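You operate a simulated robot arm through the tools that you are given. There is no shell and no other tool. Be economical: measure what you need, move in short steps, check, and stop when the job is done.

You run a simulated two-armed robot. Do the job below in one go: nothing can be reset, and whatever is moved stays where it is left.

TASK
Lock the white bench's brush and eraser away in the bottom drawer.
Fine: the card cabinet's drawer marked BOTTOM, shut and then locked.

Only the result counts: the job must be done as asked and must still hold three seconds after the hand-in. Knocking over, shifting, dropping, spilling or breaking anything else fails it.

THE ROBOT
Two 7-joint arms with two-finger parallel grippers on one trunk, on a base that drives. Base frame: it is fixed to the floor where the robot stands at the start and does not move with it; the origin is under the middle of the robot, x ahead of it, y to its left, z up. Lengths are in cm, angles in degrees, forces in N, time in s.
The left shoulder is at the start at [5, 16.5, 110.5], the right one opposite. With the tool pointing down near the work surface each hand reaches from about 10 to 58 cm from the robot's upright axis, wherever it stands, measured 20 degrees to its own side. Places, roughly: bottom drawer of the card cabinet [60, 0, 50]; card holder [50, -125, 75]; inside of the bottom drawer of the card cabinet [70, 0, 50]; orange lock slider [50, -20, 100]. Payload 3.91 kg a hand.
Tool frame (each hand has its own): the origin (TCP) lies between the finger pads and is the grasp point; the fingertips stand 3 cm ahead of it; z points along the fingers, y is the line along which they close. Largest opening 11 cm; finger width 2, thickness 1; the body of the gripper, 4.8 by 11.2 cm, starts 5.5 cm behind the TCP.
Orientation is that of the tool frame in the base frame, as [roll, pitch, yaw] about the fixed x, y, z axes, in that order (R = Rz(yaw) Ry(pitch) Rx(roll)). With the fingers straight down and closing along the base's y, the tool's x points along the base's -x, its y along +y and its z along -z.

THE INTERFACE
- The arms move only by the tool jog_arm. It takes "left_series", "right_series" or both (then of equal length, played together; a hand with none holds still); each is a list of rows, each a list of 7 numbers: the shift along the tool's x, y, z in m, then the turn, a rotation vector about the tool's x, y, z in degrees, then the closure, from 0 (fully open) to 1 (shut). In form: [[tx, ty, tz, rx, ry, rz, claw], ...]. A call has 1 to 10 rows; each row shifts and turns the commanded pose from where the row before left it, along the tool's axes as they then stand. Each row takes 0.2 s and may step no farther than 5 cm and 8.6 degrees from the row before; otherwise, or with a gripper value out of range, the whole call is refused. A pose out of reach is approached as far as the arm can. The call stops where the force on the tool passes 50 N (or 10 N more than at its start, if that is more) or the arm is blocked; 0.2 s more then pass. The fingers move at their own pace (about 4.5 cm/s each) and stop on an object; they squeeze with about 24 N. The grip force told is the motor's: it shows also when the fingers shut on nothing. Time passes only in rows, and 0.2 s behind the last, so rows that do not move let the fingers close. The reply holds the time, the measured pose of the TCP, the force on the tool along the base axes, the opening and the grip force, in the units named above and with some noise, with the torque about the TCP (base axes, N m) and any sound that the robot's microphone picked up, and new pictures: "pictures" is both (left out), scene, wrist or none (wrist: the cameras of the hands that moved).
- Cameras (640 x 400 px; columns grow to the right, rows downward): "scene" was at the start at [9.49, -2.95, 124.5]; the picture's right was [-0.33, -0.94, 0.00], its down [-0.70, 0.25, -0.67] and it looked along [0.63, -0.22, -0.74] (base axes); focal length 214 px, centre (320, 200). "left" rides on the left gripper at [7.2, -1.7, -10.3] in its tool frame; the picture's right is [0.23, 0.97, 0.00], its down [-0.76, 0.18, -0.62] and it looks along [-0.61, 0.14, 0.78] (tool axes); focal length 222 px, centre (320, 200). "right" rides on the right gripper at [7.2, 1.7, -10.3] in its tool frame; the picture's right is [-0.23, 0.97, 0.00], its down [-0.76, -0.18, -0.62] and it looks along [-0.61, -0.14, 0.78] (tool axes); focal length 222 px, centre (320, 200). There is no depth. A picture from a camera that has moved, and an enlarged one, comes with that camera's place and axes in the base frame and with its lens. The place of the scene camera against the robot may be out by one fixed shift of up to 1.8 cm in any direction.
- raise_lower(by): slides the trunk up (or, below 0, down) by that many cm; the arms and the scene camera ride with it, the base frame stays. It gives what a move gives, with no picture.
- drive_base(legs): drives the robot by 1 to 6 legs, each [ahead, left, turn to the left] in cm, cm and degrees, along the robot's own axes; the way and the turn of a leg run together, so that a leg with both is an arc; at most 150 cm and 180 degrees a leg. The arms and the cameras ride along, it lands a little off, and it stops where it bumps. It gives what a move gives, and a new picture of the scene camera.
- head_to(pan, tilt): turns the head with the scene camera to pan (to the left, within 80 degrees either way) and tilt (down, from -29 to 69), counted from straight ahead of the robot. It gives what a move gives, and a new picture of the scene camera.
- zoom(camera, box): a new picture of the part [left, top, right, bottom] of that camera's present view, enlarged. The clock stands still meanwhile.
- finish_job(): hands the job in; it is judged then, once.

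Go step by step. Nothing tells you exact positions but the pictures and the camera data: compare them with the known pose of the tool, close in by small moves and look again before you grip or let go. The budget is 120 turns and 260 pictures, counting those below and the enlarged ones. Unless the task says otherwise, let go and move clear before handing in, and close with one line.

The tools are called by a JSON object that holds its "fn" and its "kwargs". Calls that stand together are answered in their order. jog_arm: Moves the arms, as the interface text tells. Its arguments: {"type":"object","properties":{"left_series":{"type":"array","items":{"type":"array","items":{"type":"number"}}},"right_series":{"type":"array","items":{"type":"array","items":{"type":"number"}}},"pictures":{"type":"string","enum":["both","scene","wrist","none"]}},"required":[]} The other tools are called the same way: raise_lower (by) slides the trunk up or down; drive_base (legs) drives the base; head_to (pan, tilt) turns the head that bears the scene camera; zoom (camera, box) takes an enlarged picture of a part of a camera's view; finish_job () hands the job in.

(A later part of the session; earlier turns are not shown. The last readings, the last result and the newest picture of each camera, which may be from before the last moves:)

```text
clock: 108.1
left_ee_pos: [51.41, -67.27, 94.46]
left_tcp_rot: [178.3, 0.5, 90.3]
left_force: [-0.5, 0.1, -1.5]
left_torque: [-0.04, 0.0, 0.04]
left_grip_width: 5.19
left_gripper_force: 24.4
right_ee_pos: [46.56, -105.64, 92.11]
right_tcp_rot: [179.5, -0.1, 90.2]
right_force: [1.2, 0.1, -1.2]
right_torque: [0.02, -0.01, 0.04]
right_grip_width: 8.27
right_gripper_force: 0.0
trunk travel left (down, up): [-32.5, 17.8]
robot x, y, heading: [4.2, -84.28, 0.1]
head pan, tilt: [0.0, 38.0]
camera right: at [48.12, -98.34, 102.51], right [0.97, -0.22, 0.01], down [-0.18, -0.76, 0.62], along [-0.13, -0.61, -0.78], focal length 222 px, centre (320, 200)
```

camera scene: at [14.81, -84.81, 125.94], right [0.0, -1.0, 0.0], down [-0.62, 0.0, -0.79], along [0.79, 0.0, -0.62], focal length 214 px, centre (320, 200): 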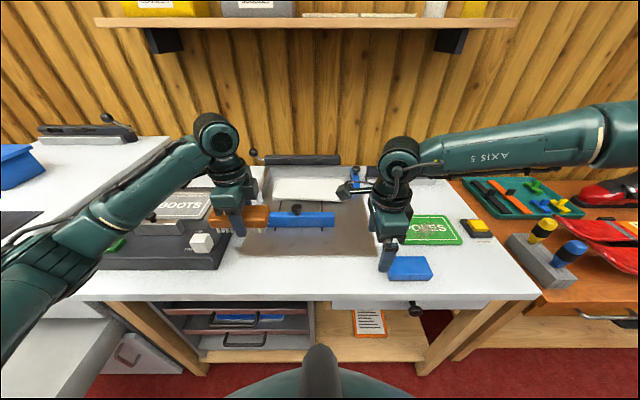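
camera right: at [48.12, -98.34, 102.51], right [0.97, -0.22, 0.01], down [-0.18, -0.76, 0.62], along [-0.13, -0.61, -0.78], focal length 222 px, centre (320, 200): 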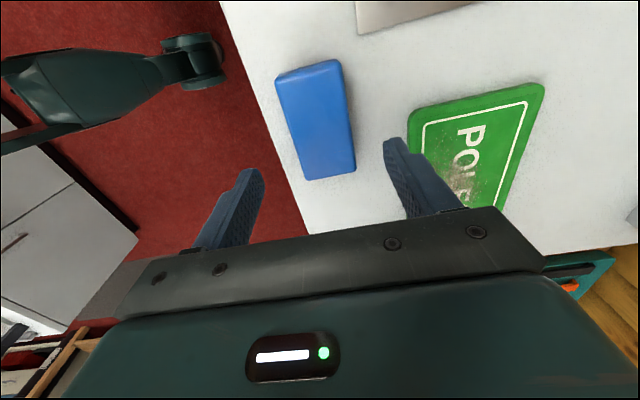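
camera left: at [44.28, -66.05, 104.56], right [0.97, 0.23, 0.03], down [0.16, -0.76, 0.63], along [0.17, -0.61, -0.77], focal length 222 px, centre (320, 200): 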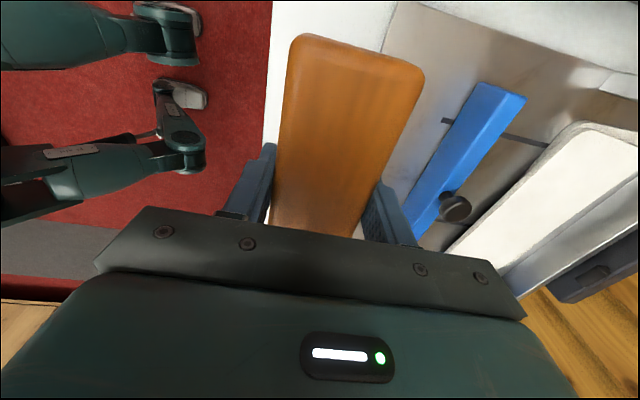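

On target. Descend and grip the eraser.

{"fn": "jog_arm", "kwargs": {"right_series": [[0, 0.003, 0.025, 0, 0, 0, 0.25], [0, 0, 0.025, 0, 0, 0, 0.25], [0, 0, 0.02, 0, 0, 0, 0.25], [0, 0, 0.01, 0, 0, 0, 0.25]], "pictures": "wrist"}}

```text
clock: 109.1
left_ee_pos: [51.37, -67.19, 94.39]
left_tcp_rot: [178.1, 0.6, 90.3]
left_force: [0.1, 0.2, -1.8]
left_torque: [0.01, 0.01, -0.01]
left_grip_width: 5.17
left_gripper_force: 24.0
right_ee_pos: [46.97, -105.66, 83.93]
right_tcp_rot: [179.5, 0.1, 90.2]
right_force: [-0.8, 0.1, 0.3]
right_torque: [0.01, 0.01, -0.02]
right_grip_width: 8.25
right_gripper_force: 0.0
trunk travel left (down, up): [-32.5, 17.8]
robot x, y, heading: [4.12, -84.53, 0.3]
head pan, tilt: [0.0, 38.0]
camera right: at [48.46, -98.31, 94.4], right [0.97, -0.22, 0.01], down [-0.18, -0.76, 0.62], along [-0.13, -0.61, -0.78], focal length 222 px, centre (320, 200)
```

right: 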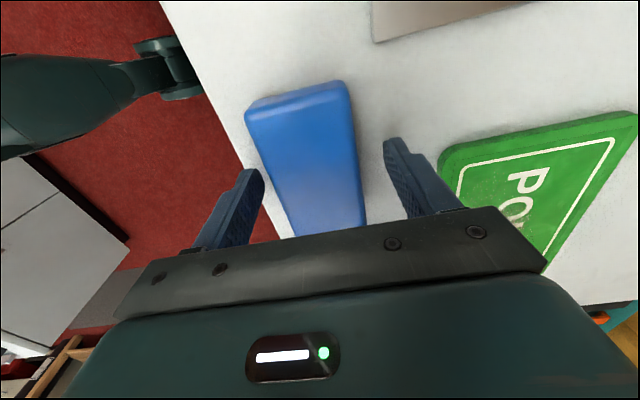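

{"fn": "jog_arm", "kwargs": {"right_series": [[0, 0, 0.007, 0, 0, 0, 0.25], [0, 0, 0, 0, 0, 0, 0.6], [0, 0, 0, 0, 0, 0, 1], [0, 0, 0, 0, 0, 0, 1], [0, 0, 0, 0, 0, 0, 1], [0, 0, 0, 0, 0, 0, 1]], "pictures": "wrist"}}

```text
clock: 110.5
left_ee_pos: [51.45, -67.19, 94.29]
left_tcp_rot: [178.2, 0.5, 90.4]
left_force: [0.4, -0.3, -1.3]
left_torque: [0.02, 0.02, -0.02]
left_grip_width: 5.16
left_gripper_force: 23.9
right_ee_pos: [46.94, -105.54, 83.24]
right_tcp_rot: [179.5, 0.0, 90.1]
right_force: [-0.3, -1.0, 0.0]
right_torque: [0.03, 0.02, -0.02]
right_grip_width: 5.48
right_gripper_force: 23.7
trunk travel left (down, up): [-32.5, 17.8]
robot x, y, heading: [4.19, -84.56, 0.0]
head pan, tilt: [0.0, 38.0]
camera right: at [48.45, -98.31, 93.72], right [0.97, -0.22, 0.01], down [-0.18, -0.76, 0.62], along [-0.13, -0.61, -0.78], focal length 222 px, centre (320, 200)
```

right: 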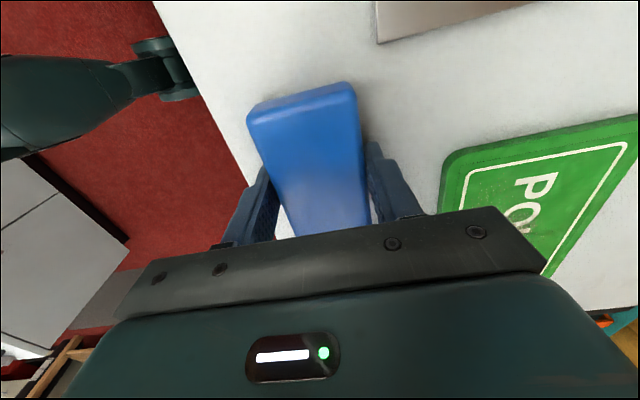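

Eraser gripped (5.5 cm). Lift, back away and drive to the drawer.

{"fn": "jog_arm", "kwargs": {"right_series": [[0, 0, -0.02, 0, 0, 0, 1], [0, 0, -0.03, 0, 0, 0, 1], [0, 0, -0.03, 0, 0, 0, 1], [0, 0, -0.03, 0, 0, 0, 1]], "pictures": "wrist"}}

{"fn": "drive_base", "kwargs": {"legs": [[-24, 0, 0], [0, 69, 0]]}}

```text
clock: 111.5
left_ee_pos: [51.49, -67.12, 94.42]
left_tcp_rot: [178.2, 0.4, 90.3]
left_force: [0.4, -0.3, -1.5]
left_torque: [-0.01, 0.02, 0.0]
left_grip_width: 5.19
left_gripper_force: 23.7
right_ee_pos: [46.91, -105.56, 94.39]
right_tcp_rot: [179.6, -0.1, 90.2]
right_force: [0.3, -0.4, -0.2]
right_torque: [-0.01, 0.04, 0.02]
right_grip_width: 5.44
right_gripper_force: 24.0
trunk travel left (down, up): [-32.5, 17.8]
robot x, y, heading: [4.07, -84.56, 0.3]
head pan, tilt: [0.0, 38.0]
camera right: at [48.36, -98.23, 104.76], right [0.97, -0.22, 0.01], down [-0.18, -0.76, 0.62], along [-0.13, -0.61, -0.78], focal length 222 px, centre (320, 200)
```

right: 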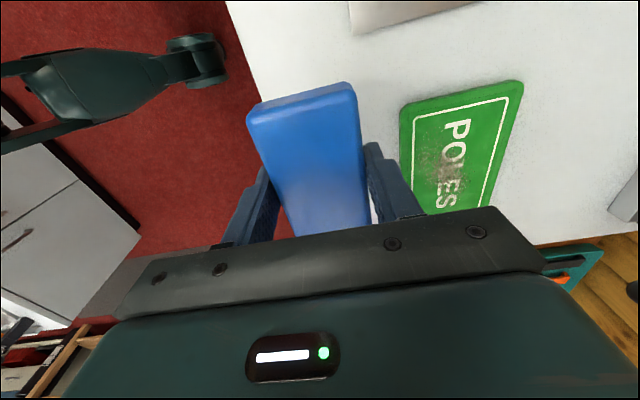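

```text
clock: 116.7
left_ee_pos: [27.73, 1.17, 94.39]
left_tcp_rot: [178.2, 0.5, 90.0]
left_force: [-0.4, 0.1, -1.7]
left_torque: [0.01, 0.0, 0.01]
left_grip_width: 5.17
left_gripper_force: 24.2
right_ee_pos: [23.02, -37.13, 94.35]
right_tcp_rot: [179.5, 0.0, 89.8]
right_force: [-0.7, 0.2, -1.4]
right_torque: [-0.03, 0.0, 0.01]
right_grip_width: 5.47
right_gripper_force: 23.8
trunk travel left (down, up): [-32.5, 17.8]
robot x, y, heading: [-19.68, -15.83, -0.2]
head pan, tilt: [0.0, 38.0]
camera scene: at [-8.91, -16.27, 125.94], right [0.0, -1.0, 0.0], down [-0.62, 0.0, -0.79], along [0.79, 0.0, -0.62], focal length 214 px, centre (320, 200)
```

scene: 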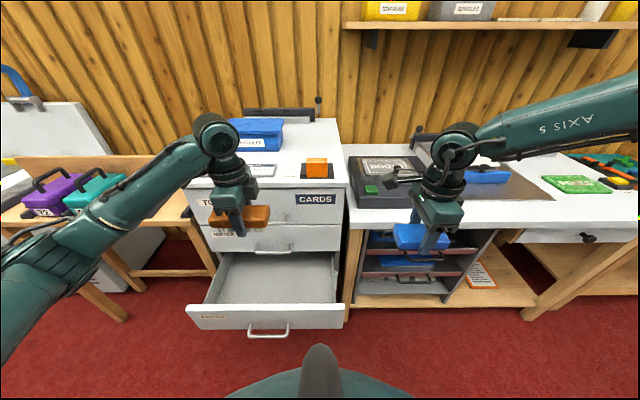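

The drawer is still open. Bring the left hand (brush) to x≈30.5, y≈9 and lower.

{"fn": "jog_arm", "kwargs": {"left_series": [[0.026, 0.009, 0, 0, 0, 0, 1], [0.026, 0.009, 0, 1, 0, 0, 1], [0.026, 0.009, 0, 0, 0, 0, 1], [0, 0, 0.04, 0, 0, 0, 1], [0, 0, 0.04, 0, 0, 0, 1], [0, 0, 0.04, 0, 0, 0, 1], [0, 0, 0.04, 0, 0, 0, 1], [0, 0, 0.04, 0, 0, 0, 1]]}}

```text
clock: 118.5
left_ee_pos: [30.72, 8.83, 74.43]
left_tcp_rot: [179.2, 0.5, 90.0]
left_force: [0.1, 0.0, -1.2]
left_torque: [-0.04, 0.0, 0.02]
left_grip_width: 5.14
left_gripper_force: 24.2
right_ee_pos: [23.1, -37.14, 94.27]
right_tcp_rot: [179.5, 0.1, 89.8]
right_force: [-0.8, 0.4, 0.6]
right_torque: [-0.03, 0.04, 0.0]
right_grip_width: 5.46
right_gripper_force: 24.0
trunk travel left (down, up): [-32.5, 17.8]
robot x, y, heading: [-19.51, -16.12, 0.0]
head pan, tilt: [0.0, 38.0]
camera scene: at [-8.89, -16.29, 125.94], right [0.0, -1.0, 0.0], down [-0.62, 0.0, -0.79], along [0.79, 0.0, -0.62], focal length 214 px, centre (320, 200)
camera left: at [28.8, 16.05, 84.57], right [0.97, 0.23, 0.01], down [0.17, -0.76, 0.63], along [0.15, -0.61, -0.78], focal length 222 px, centre (320, 200)
```

scene: 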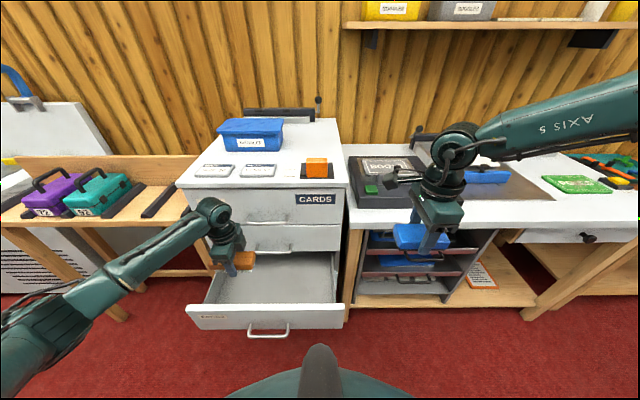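
left: 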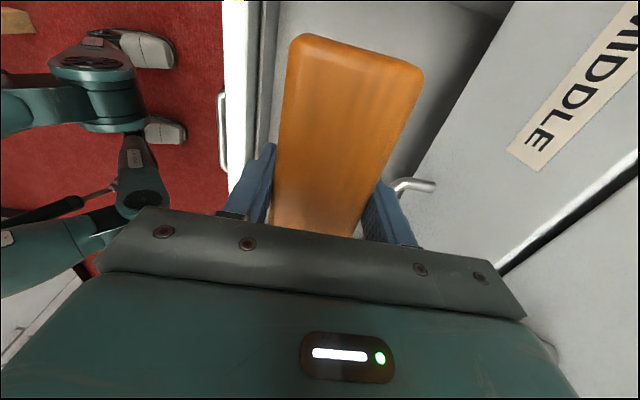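

Aligned inside the opening. Continue down, slowly near the floor.

{"fn": "jog_arm", "kwargs": {"left_series": [[0.01, 0, 0.035, 0, 0, 0, 1], [0, 0, 0.035, 0, 0, 0, 1], [0, 0, 0.035, 0, 0, 0, 1], [0, 0, 0.035, 0, 0, 0, 1], [0, 0, 0.02, 0, 0, 0, 1], [0, 0, 0.008, 0, 0, 0, 1], [0, 0, 0.008, 0, 0, 0, 1]], "pictures": "wrist"}}

```text
clock: 120.1
left_ee_pos: [31.09, 9.62, 56.85]
left_tcp_rot: [179.2, 0.5, 90.0]
left_force: [-0.3, 0.1, -1.8]
left_torque: [-0.02, 0.01, 0.0]
left_grip_width: 5.15
left_gripper_force: 24.1
right_ee_pos: [23.18, -37.08, 94.34]
right_tcp_rot: [179.5, 0.0, 89.8]
right_force: [-0.5, 0.0, -0.2]
right_torque: [0.02, 0.04, -0.02]
right_grip_width: 5.46
right_gripper_force: 23.9
trunk travel left (down, up): [-32.5, 17.8]
robot x, y, heading: [-19.27, -16.17, -0.0]
head pan, tilt: [0.0, 38.0]
camera left: at [29.06, 16.87, 66.98], right [0.97, 0.23, 0.01], down [0.17, -0.76, 0.63], along [0.15, -0.61, -0.78], focal length 222 px, centre (320, 200)
```

left: 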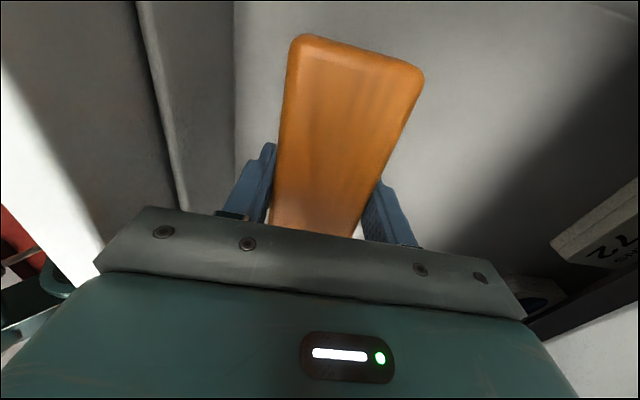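

No contact yet; continue in small steps until it touches.

{"fn": "jog_arm", "kwargs": {"left_series": [[0, 0, 0.006, 0, 0, 0, 1], [0, 0, 0.006, 0, 0, 0, 1], [0, 0, 0.006, 0, 0, 0, 1]], "pictures": "none"}}

```text
clock: 120.9
left_ee_pos: [30.92, 9.64, 55.05]
left_tcp_rot: [179.1, 0.5, 90.1]
left_force: [0.3, 0.4, -2.0]
left_torque: [-0.02, -0.01, -0.01]
left_grip_width: 5.16
left_gripper_force: 23.6
right_ee_pos: [23.04, -37.12, 94.23]
right_tcp_rot: [179.6, -0.1, 89.8]
right_force: [0.9, 0.9, -0.9]
right_torque: [0.03, 0.05, -0.01]
right_grip_width: 5.46
right_gripper_force: 24.0
trunk travel left (down, up): [-32.5, 17.8]
robot x, y, heading: [-19.64, -16.03, -0.2]
head pan, tilt: [0.0, 38.0]
```

{"fn": "jog_arm", "kwargs": {"left_series": [[0, 0, 0.004, 0, 0, 0, 1], [0, 0, 0.004, 0, 0, 0, 1], [0, 0, 0.004, 0, 0, 0, 1]], "pictures": "wrist"}}

```text
clock: 121.7
left_ee_pos: [31.07, 9.76, 53.79]
left_tcp_rot: [179.2, 0.5, 90.1]
left_force: [-0.1, -0.1, -1.4]
left_torque: [-0.04, 0.01, 0.01]
left_grip_width: 5.18
left_gripper_force: 23.9
right_ee_pos: [23.06, -37.2, 94.26]
right_tcp_rot: [179.5, 0.1, 89.9]
right_force: [-0.1, 0.6, -0.8]
right_torque: [-0.02, 0.02, -0.01]
right_grip_width: 5.46
right_gripper_force: 24.0
trunk travel left (down, up): [-32.5, 17.8]
robot x, y, heading: [-19.74, -15.74, -0.1]
head pan, tilt: [0.0, 38.0]
camera left: at [29.08, 16.83, 64.0], right [0.97, 0.23, 0.01], down [0.17, -0.76, 0.63], along [0.15, -0.61, -0.77], focal length 222 px, centre (320, 200)
```

left: 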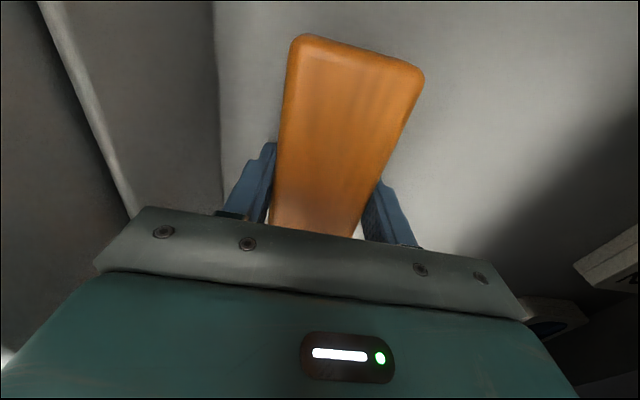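

{"fn": "jog_arm", "kwargs": {"left_series": [[0, 0, 0.003, 0, 0, 0, 1], [0, 0, 0.003, 0, 0, 0, 1], [0, 0, 0.003, 0, 0, 0, 1], [0, 0, 0.003, 0, 0, 0, 1], [0, 0, 0.003, 0, 0, 0, 1]], "pictures": "none"}}

```text
clock: 122.6
left_ee_pos: [32.05, 9.59, 53.74]
left_tcp_rot: [178.2, 0.6, 90.1]
left_force: [0.9, -0.2, 21.7]
left_torque: [0.43, 0.68, -0.05]
left_grip_width: 5.17
left_gripper_force: 24.0
right_ee_pos: [23.08, -37.25, 94.41]
right_tcp_rot: [179.5, 0.0, 89.8]
right_force: [-0.8, 0.3, -0.9]
right_torque: [0.04, 0.01, -0.01]
right_grip_width: 5.46
right_gripper_force: 24.1
trunk travel left (down, up): [-32.5, 17.8]
robot x, y, heading: [-20.18, -16.18, -0.2]
head pan, tilt: [0.0, 38.0]
stopped in row 4 (left hand): the force on the tool passed its limit (the readings are from after the stop); the commanded pose is now the measured one
```

Contact with the drawer floor. Ease up 1 mm, release the brush and rise straight up.

{"fn": "jog_arm", "kwargs": {"left_series": [[0, 0, -0.001, 0, 0, 0, 0.8], [0, 0, 0, 0, 0, 0, 0.4], [0, 0, 0, 0, 0, 0, 0.3], [0, 0, 0, 0, 0, 0, 0.3], [0, 0, -0.02, 0, 0, 0, 0.3], [0, 0, -0.03, 0, 0, 0, 0.3], [0, 0, -0.04, 0, 0, 0, 0.3], [0, 0, -0.04, 0, 0, 0, 0.3], [0, 0, -0.04, 0, 0, 0, 0.3], [0, 0, -0.04, 0, 0, 0, 0.3]]}}

```text
clock: 124.8
left_ee_pos: [30.94, 9.71, 74.56]
left_tcp_rot: [178.7, 0.6, 90.0]
left_force: [0.8, 0.3, -0.8]
left_torque: [0.01, 0.01, 0.0]
left_grip_width: 7.68
left_gripper_force: 0.1
right_ee_pos: [23.02, -37.18, 94.26]
right_tcp_rot: [179.5, 0.0, 89.9]
right_force: [0.5, -0.1, -1.2]
right_torque: [0.03, 0.01, -0.01]
right_grip_width: 5.46
right_gripper_force: 24.2
trunk travel left (down, up): [-32.5, 17.8]
robot x, y, heading: [-19.54, -16.26, -0.2]
head pan, tilt: [0.0, 38.0]
camera scene: at [-8.93, -16.3, 125.94], right [0.0, -1.0, 0.0], down [-0.62, 0.0, -0.79], along [0.79, 0.0, -0.62], focal length 214 px, centre (320, 200)
camera left: at [28.98, 16.96, 84.62], right [0.97, 0.23, 0.02], down [0.16, -0.76, 0.63], along [0.16, -0.61, -0.77], focal length 222 px, centre (320, 200)
```

scene: 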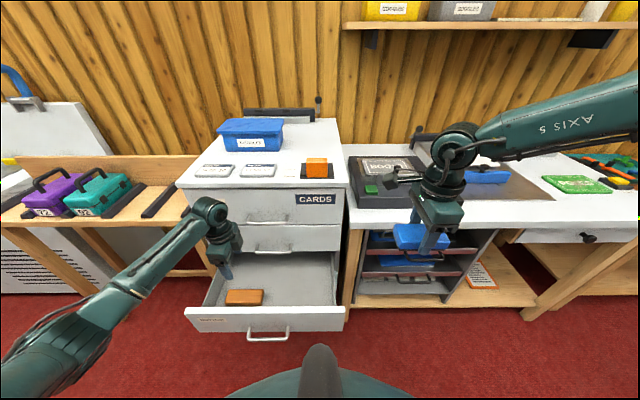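
left: 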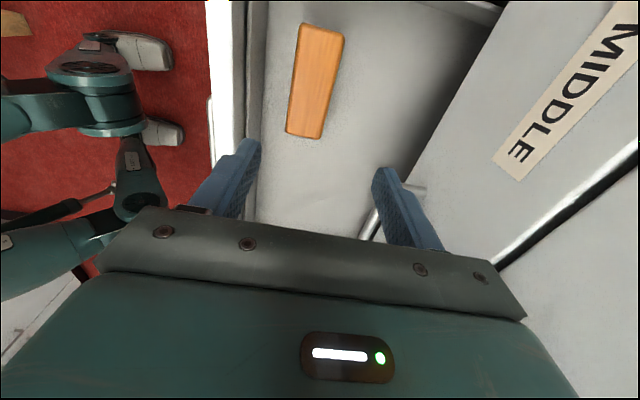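

Brush lies flat in the drawer. Raise and pull back the left hand, then drive left so the right hand can reach in.

{"fn": "jog_arm", "kwargs": {"left_series": [[0, 0, -0.04, 0, 0, 0, 0.3], [0, 0, -0.04, 0, 0, 0, 0.3], [0, 0, -0.04, 0, 0, 0, 0.3], [0, 0, -0.04, 0, 0, 0, 0.3], [0, -0.02, -0.04, 0, 0, 0, 0.3], [0, -0.03, -0.03, 0, 0, 0, 0.3], [0, -0.04, -0.01, 0, 0, 0, 0.3]], "pictures": "none"}}

{"fn": "drive_base", "kwargs": {"legs": [[0, 27, 0]]}}

```text
clock: 126.4
left_ee_pos: [21.44, 10.02, 98.34]
left_tcp_rot: [178.7, 0.4, 90.1]
left_force: [0.0, 0.1, -0.8]
left_torque: [0.01, 0.0, 0.01]
left_grip_width: 7.72
left_gripper_force: 0.0
right_ee_pos: [22.99, -37.14, 94.32]
right_tcp_rot: [179.5, 0.1, 89.8]
right_force: [0.5, 0.1, -0.7]
right_torque: [0.03, 0.0, -0.02]
right_grip_width: 5.44
right_gripper_force: 24.3
trunk travel left (down, up): [-32.5, 17.8]
robot x, y, heading: [-19.08, -16.2, -0.2]
head pan, tilt: [0.0, 38.0]
```

```text
clock: 128.3
left_ee_pos: [21.58, 37.05, 98.24]
left_tcp_rot: [178.7, 0.6, 90.1]
left_force: [-0.8, 0.8, 0.8]
left_torque: [-0.02, -0.02, 0.04]
left_grip_width: 7.67
left_gripper_force: 0.1
right_ee_pos: [23.11, -10.03, 94.4]
right_tcp_rot: [179.4, 0.0, 89.9]
right_force: [0.0, -0.1, -1.3]
right_torque: [0.0, -0.01, 0.01]
right_grip_width: 5.44
right_gripper_force: 23.9
trunk travel left (down, up): [-32.5, 17.8]
robot x, y, heading: [-19.44, 10.74, -0.0]
head pan, tilt: [0.0, 38.0]
camera scene: at [-8.83, 10.63, 125.94], right [0.0, -1.0, 0.0], down [-0.62, 0.0, -0.79], along [0.79, 0.0, -0.62], focal length 214 px, centre (320, 200)
```

scene: 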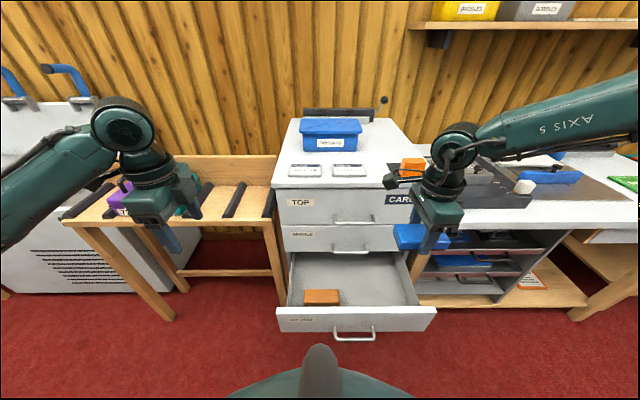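

Right hand is now in front at y≈−10. Move over the opening and lower.

{"fn": "jog_arm", "kwargs": {"right_series": [[0, 0.025, 0, 0, 0, 0, 1], [0, 0.025, 0, 0, 0, 0, 1], [0, 0.024, 0.02, 0, 0, 0, 1], [0, 0, 0.04, 0, 0, 0, 1], [0, 0, 0.04, 0, 0, 0, 1], [0, 0, 0.04, 0, 0, 0, 1], [0, 0, 0.04, 0, 0, 0, 1]]}}

```text
clock: 129.9
left_ee_pos: [21.69, 36.97, 98.19]
left_tcp_rot: [178.7, 0.5, 90.1]
left_force: [-0.6, -0.6, -0.5]
left_torque: [-0.01, 0.01, 0.01]
left_grip_width: 7.69
left_gripper_force: 0.1
right_ee_pos: [27.14, -13.35, 80.21]
right_tcp_rot: [179.5, -0.1, 89.9]
right_force: [-0.1, 0.2, -0.9]
right_torque: [0.01, 0.02, -0.02]
right_grip_width: 5.47
right_gripper_force: 23.4
right hand out of reach, approached as far as the arm can: row 5, 6, 7
trunk travel left (down, up): [-32.5, 17.8]
robot x, y, heading: [-19.56, 10.65, -0.4]
head pan, tilt: [0.0, 38.0]
camera scene: at [-8.83, 10.57, 125.94], right [0.0, -1.0, 0.0], down [-0.62, 0.0, -0.79], along [0.79, 0.0, -0.62], focal length 214 px, centre (320, 200)
camera right: at [28.6, -6.12, 90.62], right [0.97, -0.23, 0.01], down [-0.18, -0.76, 0.62], along [-0.14, -0.61, -0.78], focal length 222 px, centre (320, 200)
```

scene: 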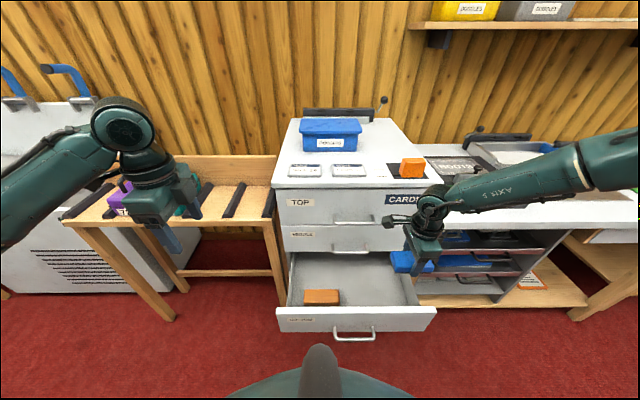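
right: 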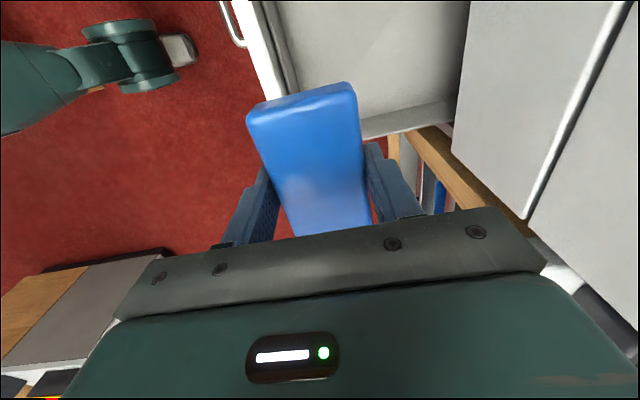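

The right arm can't go lower here, so I'll drive a bit closer and then use the trunk to lower. First rise a little and drive 6 cm ahead.

{"fn": "jog_arm", "kwargs": {"right_series": [[0, 0, -0.04, 0, 0, 0, 1], [0, 0, -0.04, 0, 0, 0, 1]], "pictures": "none"}}

{"fn": "drive_base", "kwargs": {"legs": [[6, 0, 0]]}}

```text
clock: 130.5
left_ee_pos: [21.62, 36.91, 98.24]
left_tcp_rot: [178.7, 0.7, 90.1]
left_force: [-0.3, 0.4, 0.7]
left_torque: [-0.01, -0.01, 0.01]
left_grip_width: 7.68
left_gripper_force: 0.1
right_ee_pos: [26.9, -13.34, 88.45]
right_tcp_rot: [179.5, 0.0, 90.0]
right_force: [-0.1, 0.2, -0.2]
right_torque: [-0.01, 0.01, 0.0]
right_grip_width: 5.43
right_gripper_force: 24.2
trunk travel left (down, up): [-32.5, 17.8]
robot x, y, heading: [-19.44, 10.68, -0.1]
head pan, tilt: [0.0, 38.0]
```

```text
clock: 131.5
left_ee_pos: [27.61, 36.79, 98.2]
left_tcp_rot: [178.7, 0.5, 90.1]
left_force: [0.3, 0.5, 0.1]
left_torque: [-0.01, 0.03, 0.01]
left_grip_width: 7.69
left_gripper_force: 0.1
right_ee_pos: [32.89, -13.5, 88.19]
right_tcp_rot: [179.6, -0.1, 89.9]
right_force: [-0.4, 0.4, -1.2]
right_torque: [-0.01, -0.01, 0.0]
right_grip_width: 5.46
right_gripper_force: 23.7
trunk travel left (down, up): [-32.5, 17.8]
robot x, y, heading: [-13.72, 10.76, -0.2]
head pan, tilt: [0.0, 38.0]
camera scene: at [-2.85, 10.56, 125.93], right [0.0, -1.0, 0.0], down [-0.62, 0.0, -0.79], along [0.79, 0.0, -0.62], focal length 214 px, centre (320, 200)
```

scene: 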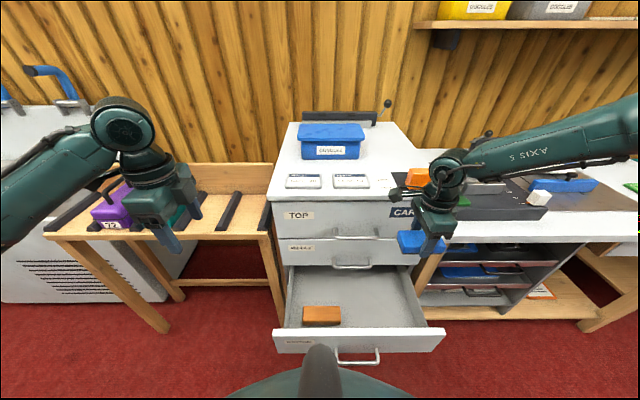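

{"fn": "jog_arm", "kwargs": {"right_series": [[0.023, -0.012, 0, 0, 0, 0, 1], [0.023, -0.012, 0, 0, 0, 0, 1], [0, 0, 0.02, 0, 0, 0, 1], [0, 0, 0.02, 0, 0, 0, 1]], "left_series": [[0, -0.03, 0, 0, 0, 0, 0.3], [0, -0.03, 0, 0, 0, 0, 0.3], [0, 0, 0, 0, 0, 0, 0.3], [0, 0, 0, 0, 0, 0, 0.3]], "pictures": "wrist"}}

```text
clock: 132.5
left_ee_pos: [21.61, 37.06, 98.1]
left_tcp_rot: [178.8, 0.6, 90.1]
left_force: [-0.1, 0.3, -0.2]
left_torque: [-0.01, 0.0, 0.0]
left_grip_width: 7.68
left_gripper_force: 0.0
right_ee_pos: [30.49, -8.91, 84.27]
right_tcp_rot: [179.4, -0.1, 89.8]
right_force: [0.6, -0.2, -1.0]
right_torque: [-0.01, 0.01, -0.01]
right_grip_width: 5.46
right_gripper_force: 23.7
trunk travel left (down, up): [-32.5, 17.8]
robot x, y, heading: [-13.57, 10.56, -0.2]
head pan, tilt: [0.0, 38.0]
camera right: at [32.04, -1.55, 94.67], right [0.97, -0.23, 0.01], down [-0.19, -0.76, 0.62], along [-0.14, -0.61, -0.78], focal length 222 px, centre (320, 200)
camera left: at [19.44, 44.16, 108.31], right [0.97, 0.23, 0.02], down [0.16, -0.76, 0.63], along [0.16, -0.61, -0.77], focal length 222 px, centre (320, 200)
```

right: 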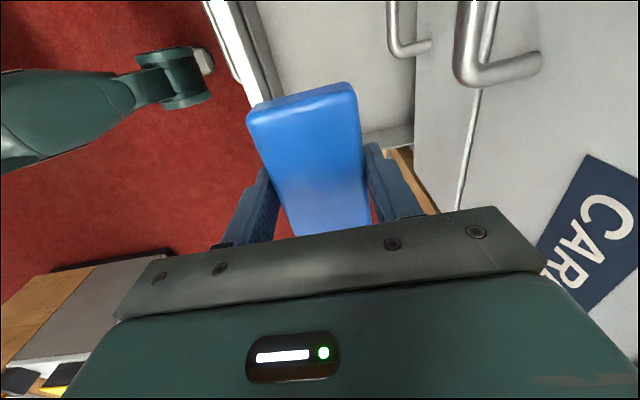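
left: 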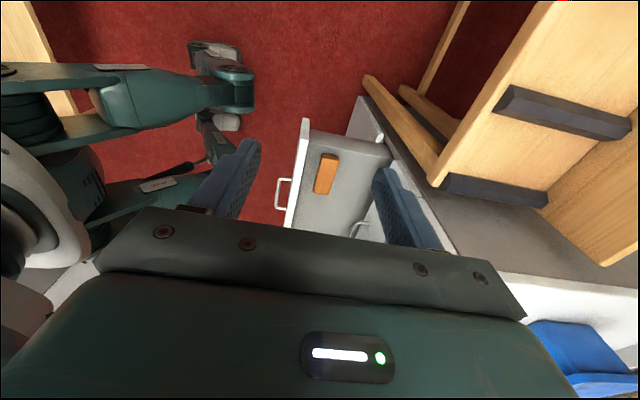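

Well inside the drawer walls. Lower with the trunk.

{"fn": "raise_lower", "kwargs": {"by": -24}}

{"fn": "zoom", "kwargs": {"camera": "right", "box": [0, 0, 640, 400]}}

```text
clock: 135.0
left_ee_pos: [21.45, 36.95, 74.18]
left_tcp_rot: [178.6, 0.5, 90.0]
left_force: [0.8, 0.3, -0.2]
left_torque: [-0.02, 0.01, -0.01]
left_grip_width: 7.68
left_gripper_force: 0.1
right_ee_pos: [30.45, -8.84, 60.18]
right_tcp_rot: [179.5, -0.1, 89.8]
right_force: [0.3, -0.2, -0.5]
right_torque: [0.03, 0.0, -0.01]
right_grip_width: 5.44
right_gripper_force: 23.6
trunk travel left (down, up): [-8.5, 41.8]
robot x, y, heading: [-14.0, 11.33, -0.1]
head pan, tilt: [0.0, 38.0]
```

```text
1.00 times, centred on (320, 200) of right
camera zoom: at [32.02, -1.55, 70.68], right [0.97, -0.23, 0.01], down [-0.18, -0.76, 0.62], along [-0.14, -0.61, -0.78], focal length 222 px, centre (320, 200)
```

zoom: 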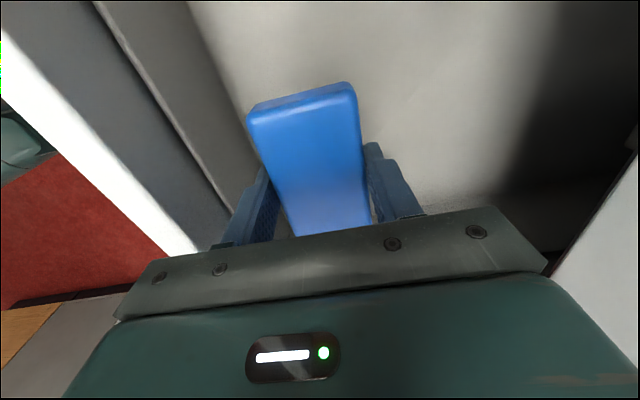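

{"fn": "raise_lower", "kwargs": {"by": -5.5}}

{"fn": "jog_arm", "kwargs": {"right_series": [[0, 0, 0.003, 0, 0, 0, 1], [0, 0, 0.003, 0, 0, 0, 1], [0, 0, 0.003, 0, 0, 0, 1]], "pictures": "wrist"}}

```text
clock: 135.9
left_ee_pos: [21.52, 36.99, 68.67]
left_tcp_rot: [178.7, 0.5, 90.1]
left_force: [-0.3, -0.2, 0.1]
left_torque: [-0.01, 0.04, 0.0]
left_grip_width: 7.68
left_gripper_force: 0.1
right_ee_pos: [30.49, -8.85, 54.82]
right_tcp_rot: [179.5, -0.1, 89.9]
right_force: [0.0, -0.4, -1.1]
right_torque: [-0.05, 0.03, -0.02]
right_grip_width: 5.46
right_gripper_force: 24.0
trunk travel left (down, up): [-3.0, 47.3]
robot x, y, heading: [-13.28, 11.01, -0.2]
head pan, tilt: [0.0, 38.0]
```

```text
clock: 136.7
left_ee_pos: [21.46, 36.89, 68.63]
left_tcp_rot: [178.7, 0.6, 90.0]
left_force: [-0.2, -0.7, 0.2]
left_torque: [-0.01, 0.0, 0.02]
left_grip_width: 7.67
left_gripper_force: 0.0
right_ee_pos: [30.49, -8.75, 53.83]
right_tcp_rot: [179.5, -0.2, 89.8]
right_force: [-0.9, -0.5, 4.0]
right_torque: [0.07, 0.13, 0.08]
right_grip_width: 5.43
right_gripper_force: 23.7
trunk travel left (down, up): [-3.0, 47.3]
robot x, y, heading: [-13.8, 10.84, -0.2]
head pan, tilt: [0.0, 38.0]
camera right: at [32.02, -1.51, 64.34], right [0.97, -0.23, 0.01], down [-0.18, -0.76, 0.62], along [-0.14, -0.61, -0.78], focal length 222 px, centre (320, 200)
```

right: 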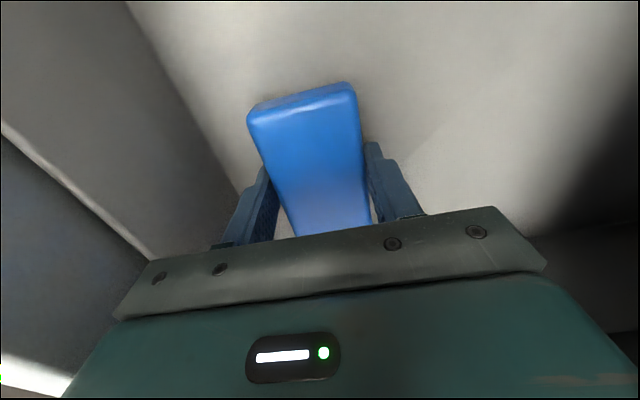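

Just touching the floor. Release and raise the trunk straight up.

{"fn": "jog_arm", "kwargs": {"right_series": [[0, 0, 0, 0, 0, 0, 0.7], [0, 0, 0, 0, 0, 0, 0.35], [0, 0, 0, 0, 0, 0, 0.35], [0, 0, 0, 0, 0, 0, 0.35]], "pictures": "none"}}

{"fn": "raise_lower", "kwargs": {"by": 29.5}}

{"fn": "head_to", "kwargs": {"pan": 0, "tilt": 45}}

```text
clock: 137.7
left_ee_pos: [21.55, 36.95, 68.67]
left_tcp_rot: [178.8, 0.6, 90.2]
left_force: [0.7, -0.9, 0.6]
left_torque: [0.0, 0.03, 0.01]
left_grip_width: 7.7
left_gripper_force: 0.1
right_ee_pos: [30.35, -8.85, 53.96]
right_tcp_rot: [179.5, -0.1, 89.8]
right_force: [0.2, 0.7, 0.2]
right_torque: [0.0, 0.02, 0.0]
right_grip_width: 7.15
right_gripper_force: 0.1
trunk travel left (down, up): [-3.0, 47.3]
robot x, y, heading: [-13.62, 10.78, 0.0]
head pan, tilt: [0.0, 38.0]
```

```text
clock: 140.7
left_ee_pos: [21.47, 36.88, 98.25]
left_tcp_rot: [178.7, 0.6, 90.1]
left_force: [0.8, 1.0, -0.2]
left_torque: [0.01, -0.01, 0.01]
left_grip_width: 7.72
left_gripper_force: 0.0
right_ee_pos: [30.52, -8.84, 83.36]
right_tcp_rot: [179.6, -0.2, 89.9]
right_force: [-0.5, -0.1, -0.1]
right_torque: [-0.02, 0.01, 0.0]
right_grip_width: 7.17
right_gripper_force: 0.1
trunk travel left (down, up): [-32.5, 17.8]
robot x, y, heading: [-13.58, 11.02, -0.2]
head pan, tilt: [0.0, 38.0]
```

```text
clock: 141.4
left_ee_pos: [21.5, 36.89, 98.22]
left_tcp_rot: [178.6, 0.5, 90.2]
left_force: [-0.1, -0.1, -0.3]
left_torque: [0.02, 0.02, 0.02]
left_grip_width: 7.68
left_gripper_force: 0.0
right_ee_pos: [30.49, -8.82, 83.38]
right_tcp_rot: [179.5, -0.1, 89.9]
right_force: [1.0, 0.0, 0.2]
right_torque: [-0.01, 0.0, 0.01]
right_grip_width: 7.14
right_gripper_force: 0.1
trunk travel left (down, up): [-32.5, 17.8]
robot x, y, heading: [-13.48, 10.63, -0.0]
head pan, tilt: [0.0, 45.0]
camera scene: at [-3.42, 10.56, 124.92], right [0.0, -1.0, 0.0], down [-0.71, 0.0, -0.71], along [0.71, 0.0, -0.71], focal length 214 px, centre (320, 200)
```

scene: 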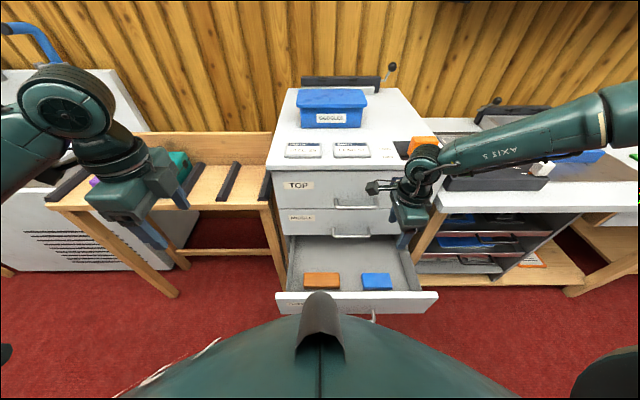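

Both items lie in the drawer. Now return to the earlier stance and push the drawer shut with the left hand's fingertips.

{"fn": "jog_arm", "kwargs": {"right_series": [[0, -0.01, -0.04, 0, 0, 0, 0.35], [0, -0.02, -0.04, 0, 0, 0, 0.35], [0, 0, 0, 0, 0, 0, 0.35], [0, 0, 0, 0, 0, 0, 0.35]], "left_series": [[0, -0.02, 0, 0, 0, 0, 0.7], [0, -0.02, 0, 0, 0, 0, 1], [0, -0.02, 0, 0, 0, 0, 1], [0, 0, 0, 0, 0, 0, 1]], "pictures": "none"}}

{"fn": "drive_base", "kwargs": {"legs": [[-7.5, 0, 0], [0, -27, 0]]}}

```text
clock: 142.4
left_ee_pos: [15.4, 36.87, 97.96]
left_tcp_rot: [178.7, 0.6, 90.1]
left_force: [-0.3, 1.2, 0.6]
left_torque: [0.02, 0.04, 0.0]
left_grip_width: 0.0
left_gripper_force: 9.9
right_ee_pos: [27.49, -8.83, 91.6]
right_tcp_rot: [179.6, 0.0, 89.9]
right_force: [-0.8, -0.2, -0.4]
right_torque: [0.03, 0.04, 0.03]
right_grip_width: 7.17
right_gripper_force: 0.1
trunk travel left (down, up): [-32.5, 17.8]
robot x, y, heading: [-13.28, 10.93, -0.3]
head pan, tilt: [0.0, 45.0]
```

```text
clock: 144.9
left_ee_pos: [7.92, 9.99, 98.04]
left_tcp_rot: [178.6, 0.5, 90.1]
left_force: [-0.6, 0.0, 0.0]
left_torque: [0.03, 0.0, -0.01]
left_grip_width: 0.0
left_gripper_force: 23.5
right_ee_pos: [19.98, -35.77, 91.64]
right_tcp_rot: [179.5, -0.1, 89.9]
right_force: [-0.5, 0.8, 0.0]
right_torque: [0.0, 0.02, 0.01]
right_grip_width: 7.13
right_gripper_force: 0.0
trunk travel left (down, up): [-32.5, 17.8]
robot x, y, heading: [-21.13, -16.09, -0.1]
head pan, tilt: [0.0, 45.0]
camera scene: at [-11.04, -16.51, 124.91], right [0.0, -1.0, 0.0], down [-0.71, 0.0, -0.71], along [0.71, 0.0, -0.71], focal length 214 px, centre (320, 200)
```

scene: 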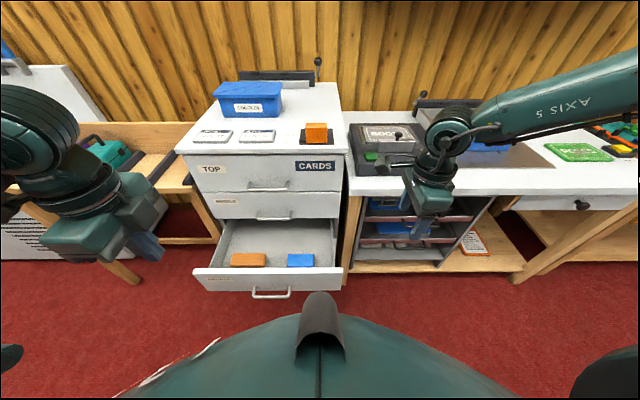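

Lower the left hand in front of the panel, then tilt forward.

{"fn": "jog_arm", "kwargs": {"left_series": [[0, 0, 0.045, 0, 0, 0, 1], [0, 0, 0.045, 0, 0, 0, 1], [0, 0, 0.045, 0, 0, 0, 1], [0, 0, 0.045, 0, 0, 0, 1], [0, 0, 0.045, 0, 0, 0, 1], [0, 0, 0.045, 0, 0, 0, 1], [0, 0, 0.04, 0, 0, 0, 1], [0, 0, 0, -8.5, 0, 0, 1], [0, 0, 0, -8.5, 0, 0, 1], [0, 0, 0, -8.5, 0, 0, 1]]}}

```text
clock: 147.1
left_ee_pos: [8.51, 9.58, 67.05]
left_tcp_rot: [153.1, 0.6, 90.1]
left_force: [-0.6, -0.1, 0.2]
left_torque: [-0.03, 0.03, -0.01]
left_grip_width: 0.0
left_gripper_force: 23.8
right_ee_pos: [19.95, -35.86, 91.58]
right_tcp_rot: [179.4, -0.1, 89.9]
right_force: [-0.6, -0.9, 0.1]
right_torque: [-0.02, 0.05, 0.04]
right_grip_width: 7.15
right_gripper_force: 0.1
trunk travel left (down, up): [-32.5, 17.8]
robot x, y, heading: [-21.01, -15.97, -0.3]
head pan, tilt: [0.0, 45.0]
camera scene: at [-11.05, -16.45, 124.92], right [0.0, -1.0, 0.0], down [-0.71, 0.0, -0.71], along [0.71, 0.0, -0.71], focal length 214 px, centre (320, 200)
camera left: at [2.19, 16.89, 75.33], right [0.87, 0.23, 0.44], down [-0.12, -0.75, 0.64], along [0.48, -0.61, -0.63], focal length 222 px, centre (320, 200)
```

scene: 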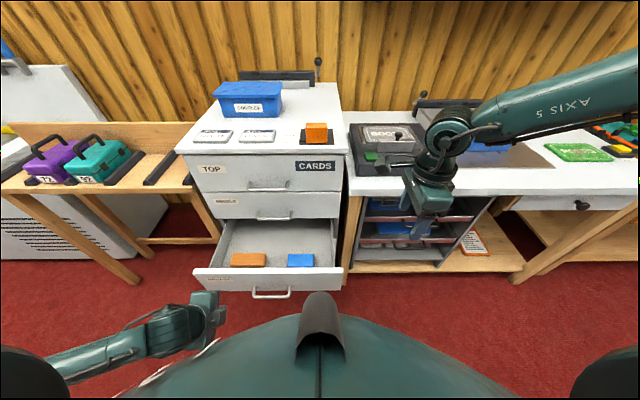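
left: 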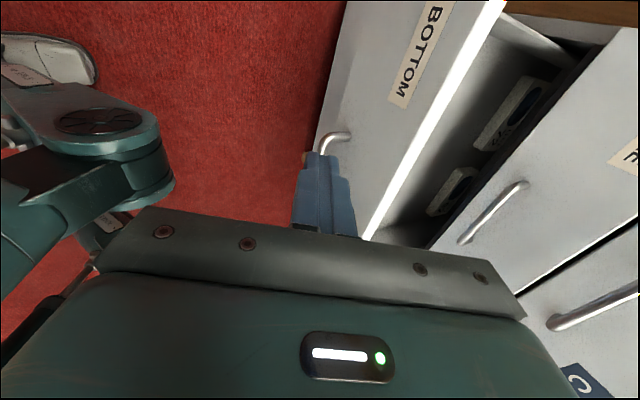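

Tilt further and lower to the panel's height, then start pushing.

{"fn": "jog_arm", "kwargs": {"left_series": [[0, 0, 0, -8.5, 0, 0, 1], [0, 0, 0, -8.5, 0, 0, 1], [0, 0, 0, -8.5, 0, 0, 1], [0, -0.021, 0.0165, 0, 0, 0, 1], [0, -0.021, 0.0165, 0, 0, 0, 1], [0, -0.021, 0.0165, 0, 0, 0, 1], [0, 0.0155, 0.0198, 0, 0, 0, 1], [0, 0.0155, 0.0198, 0, 0, 0, 1], [0, 0.0155, 0.0198, 0, 0, 0, 1]]}}

```text
clock: 149.1
left_ee_pos: [16.15, 9.42, 59.14]
left_tcp_rot: [127.8, 0.5, 90.2]
left_force: [0.4, -0.3, 0.0]
left_torque: [-0.03, 0.0, 0.0]
left_grip_width: 0.0
left_gripper_force: 24.2
right_ee_pos: [19.96, -35.77, 91.46]
right_tcp_rot: [179.5, -0.2, 89.9]
right_force: [-0.4, 0.5, 0.4]
right_torque: [-0.01, -0.03, -0.01]
right_grip_width: 7.14
right_gripper_force: 0.0
trunk travel left (down, up): [-32.5, 17.8]
robot x, y, heading: [-21.06, -16.13, -0.1]
head pan, tilt: [0.0, 45.0]
camera scene: at [-11.03, -16.46, 124.91], right [0.0, -1.0, 0.0], down [-0.71, 0.0, -0.71], along [0.71, 0.0, -0.71], focal length 214 px, centre (320, 200)
camera left: at [6.87, 16.67, 63.93], right [0.6, 0.23, 0.77], down [-0.38, -0.76, 0.53], along [0.71, -0.61, -0.36], focal length 222 px, centre (320, 200)
```

scene: 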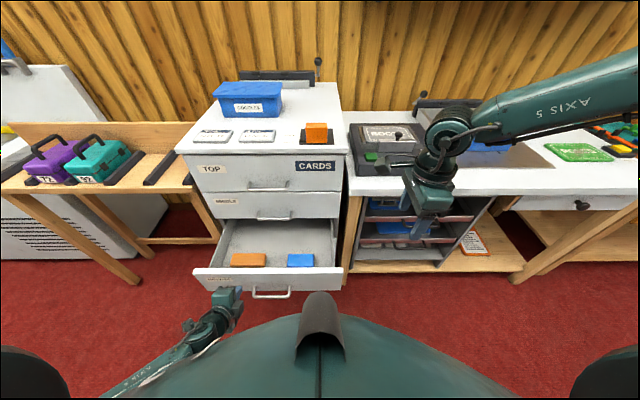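
left: 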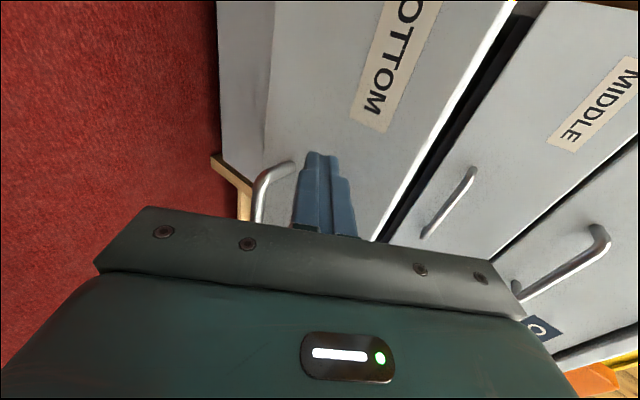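

In place beside the handle. Push in smoothly.

{"fn": "jog_arm", "kwargs": {"left_series": [[0, 0.0074, 0.0095, 0, 0, 0, 1], [0, 0.0074, 0.0095, 0, 0, 0, 1], [0, 0.0074, 0.0095, 0, 0, 0, 1], [0, 0.0074, 0.0095, 0, 0, 0, 1], [0, 0.0074, 0.0095, 0, 0, 0, 1], [0, 0.0074, 0.0095, 0, 0, 0, 1], [0, 0.0074, 0.0095, 0, 0, 0, 1], [0, 0.0074, 0.0095, 0, 0, 0, 1], [0, 0.0074, 0.0095, 0, 0, 0, 1], [0, 0.0074, 0.0095, 0, 0, 0, 1]], "pictures": "scene"}}

```text
clock: 151.3
left_ee_pos: [28.15, 9.67, 59.14]
left_tcp_rot: [127.7, 0.5, 90.1]
left_force: [-0.6, 0.4, -0.2]
left_torque: [0.01, 0.01, 0.01]
left_grip_width: 0.0
left_gripper_force: 24.3
right_ee_pos: [19.84, -35.71, 91.55]
right_tcp_rot: [179.5, 0.0, 90.0]
right_force: [0.7, 0.2, 0.3]
right_torque: [0.0, 0.0, -0.01]
right_grip_width: 7.17
right_gripper_force: 0.1
trunk travel left (down, up): [-32.5, 17.8]
robot x, y, heading: [-21.11, -16.21, -0.1]
head pan, tilt: [0.0, 45.0]
camera scene: at [-11.03, -16.46, 124.91], right [0.0, -1.0, 0.0], down [-0.71, 0.0, -0.71], along [0.71, 0.0, -0.71], focal length 214 px, centre (320, 200)
```

scene: 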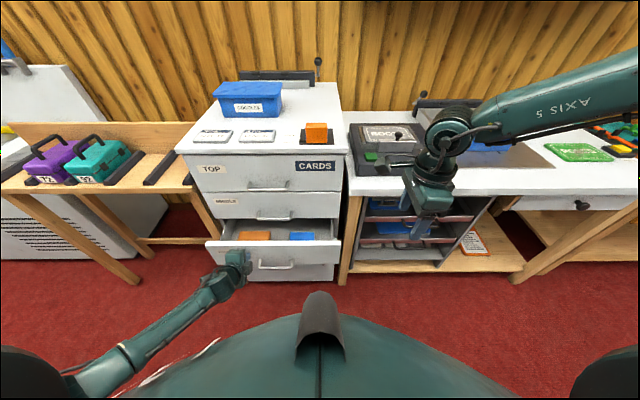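

{"fn": "jog_arm", "kwargs": {"left_series": [[0, 0.0074, 0.0095, 0, 0, 0, 1], [0, 0.0074, 0.0095, 0, 0, 0, 1], [0, 0.0074, 0.0095, 0, 0, 0, 1], [0, 0.0074, 0.0095, 0, 0, 0, 1], [0, 0.0074, 0.0095, 0, 0, 0, 1], [0, 0.0074, 0.0095, 0, 0, 0, 1], [0, 0.0062, 0.0079, 0, 0, 0, 1], [0, 0.0062, 0.0079, 0, 0, 0, 1], [0, 0.0062, 0.0079, 0, 0, 0, 1], [0, 0.0062, 0.0079, 0, 0, 0, 1]], "pictures": "both"}}

```text
clock: 153.5
left_ee_pos: [39.4, 9.71, 59.08]
left_tcp_rot: [127.6, 0.6, 90.2]
left_force: [0.3, 0.6, 0.2]
left_torque: [-0.01, 0.0, 0.01]
left_grip_width: 0.02
left_gripper_force: 23.9
right_ee_pos: [19.86, -35.86, 91.51]
right_tcp_rot: [179.6, -0.1, 89.9]
right_force: [0.0, -0.5, 0.3]
right_torque: [-0.05, 0.01, 0.02]
right_grip_width: 7.16
right_gripper_force: 0.1
trunk travel left (down, up): [-32.5, 17.8]
robot x, y, heading: [-21.36, -16.2, -0.4]
head pan, tilt: [0.0, 45.0]
camera scene: at [-11.03, -16.46, 124.91], right [0.0, -1.0, 0.0], down [-0.71, 0.0, -0.71], along [0.71, 0.0, -0.71], focal length 214 px, centre (320, 200)
camera left: at [30.07, 16.79, 63.98], right [0.6, 0.24, 0.77], down [-0.38, -0.76, 0.53], along [0.71, -0.61, -0.36], focal length 222 px, centre (320, 200)
```

scene: 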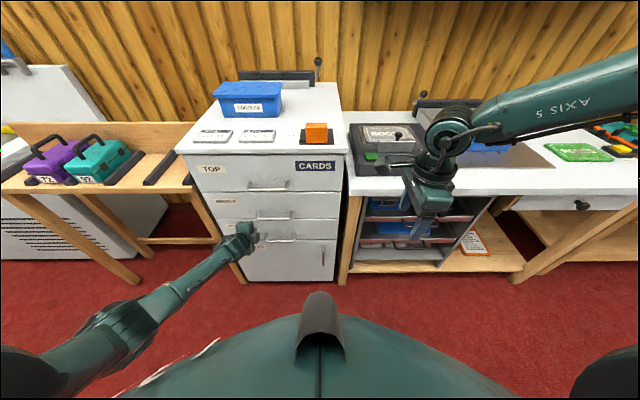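
left: 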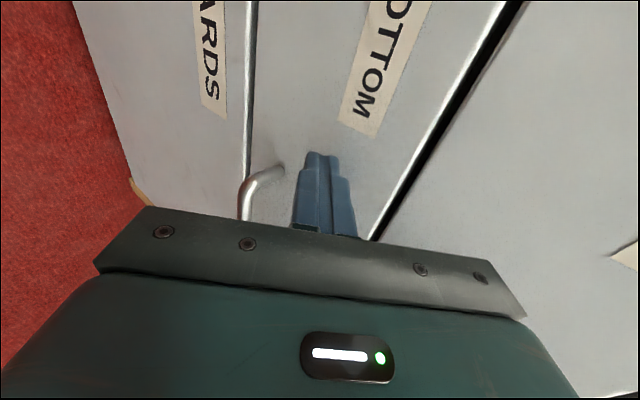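

Almost shut; push on in small steps until it resists.

{"fn": "jog_arm", "kwargs": {"left_series": [[0, 0.003, 0.004, 0, 0, 0, 1], [0, 0.003, 0.004, 0, 0, 0, 1], [0, 0.003, 0.004, 0, 0, 0, 1], [0, 0.003, 0.004, 0, 0, 0, 1], [0, 0.003, 0.004, 0, 0, 0, 1], [0, 0.003, 0.004, 0, 0, 0, 1]], "pictures": "wrist"}}

```text
clock: 154.2
left_ee_pos: [39.85, 9.71, 59.16]
left_tcp_rot: [127.7, 0.5, 90.0]
left_force: [-28.3, 0.3, 24.1]
left_torque: [-0.03, -0.43, -0.01]
left_grip_width: 0.0
left_gripper_force: 24.3
right_ee_pos: [19.71, -35.78, 91.81]
right_tcp_rot: [179.3, -0.1, 90.1]
right_force: [0.6, 0.0, -0.2]
right_torque: [0.0, 0.04, -0.04]
right_grip_width: 7.14
right_gripper_force: 0.2
trunk travel left (down, up): [-32.5, 17.8]
robot x, y, heading: [-21.34, -15.93, 0.0]
head pan, tilt: [0.0, 45.0]
stopped in row 3 (left hand): the force on the tool passed its limit (the readings are from after the stop); the commanded pose is now the measured one
camera left: at [30.54, 16.79, 64.02], right [0.6, 0.23, 0.77], down [-0.38, -0.76, 0.53], along [0.7, -0.61, -0.36], focal length 222 px, centre (320, 200)
```

left: 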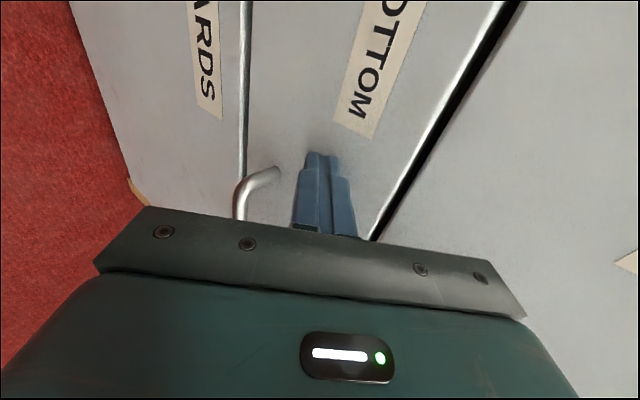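

The drawer is shut against its stop. Retract the left hand, level it and raise it for the lock slider (≈[46, −15.5, 95]).

{"fn": "jog_arm", "kwargs": {"left_series": [[0, -0.012, -0.016, 0, 0, 0, 1], [0, -0.02, -0.03, 0, 0, 0, 1], [0, -0.02, -0.03, 0, 0, 0, 1], [0, 0.02, -0.035, 8.5, 0, 0, 1], [0, 0.018, -0.04, 8.5, 0, 0, 1], [0, 0.015, -0.04, 8.5, 0, 0, 1], [0, 0.01, -0.04, 8.5, 0, 0, 1], [0, 0, -0.045, 8.5, 0, 0, 1], [0, 0, -0.045, 8.5, 0, 0, 1], [0, 0, -0.045, 0, 0, 0, 1]], "pictures": "scene"}}

```text
clock: 156.4
left_ee_pos: [23.67, 9.88, 88.64]
left_tcp_rot: [179.2, 0.7, 90.0]
left_force: [-0.7, -0.6, -0.5]
left_torque: [0.01, 0.0, -0.02]
left_grip_width: 0.0
left_gripper_force: 23.6
right_ee_pos: [19.86, -35.79, 91.5]
right_tcp_rot: [179.4, -0.1, 90.1]
right_force: [-0.1, -0.4, 0.7]
right_torque: [-0.01, -0.02, 0.03]
right_grip_width: 7.16
right_gripper_force: 0.0
trunk travel left (down, up): [-32.5, 17.8]
robot x, y, heading: [-21.24, -16.21, -0.2]
head pan, tilt: [0.0, 45.0]
camera scene: at [-11.13, -16.46, 124.91], right [0.0, -1.0, 0.0], down [-0.71, 0.0, -0.71], along [0.71, 0.0, -0.71], focal length 214 px, centre (320, 200)
```

scene: 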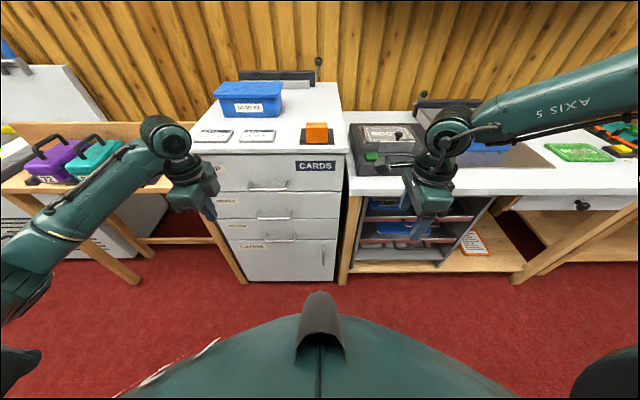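

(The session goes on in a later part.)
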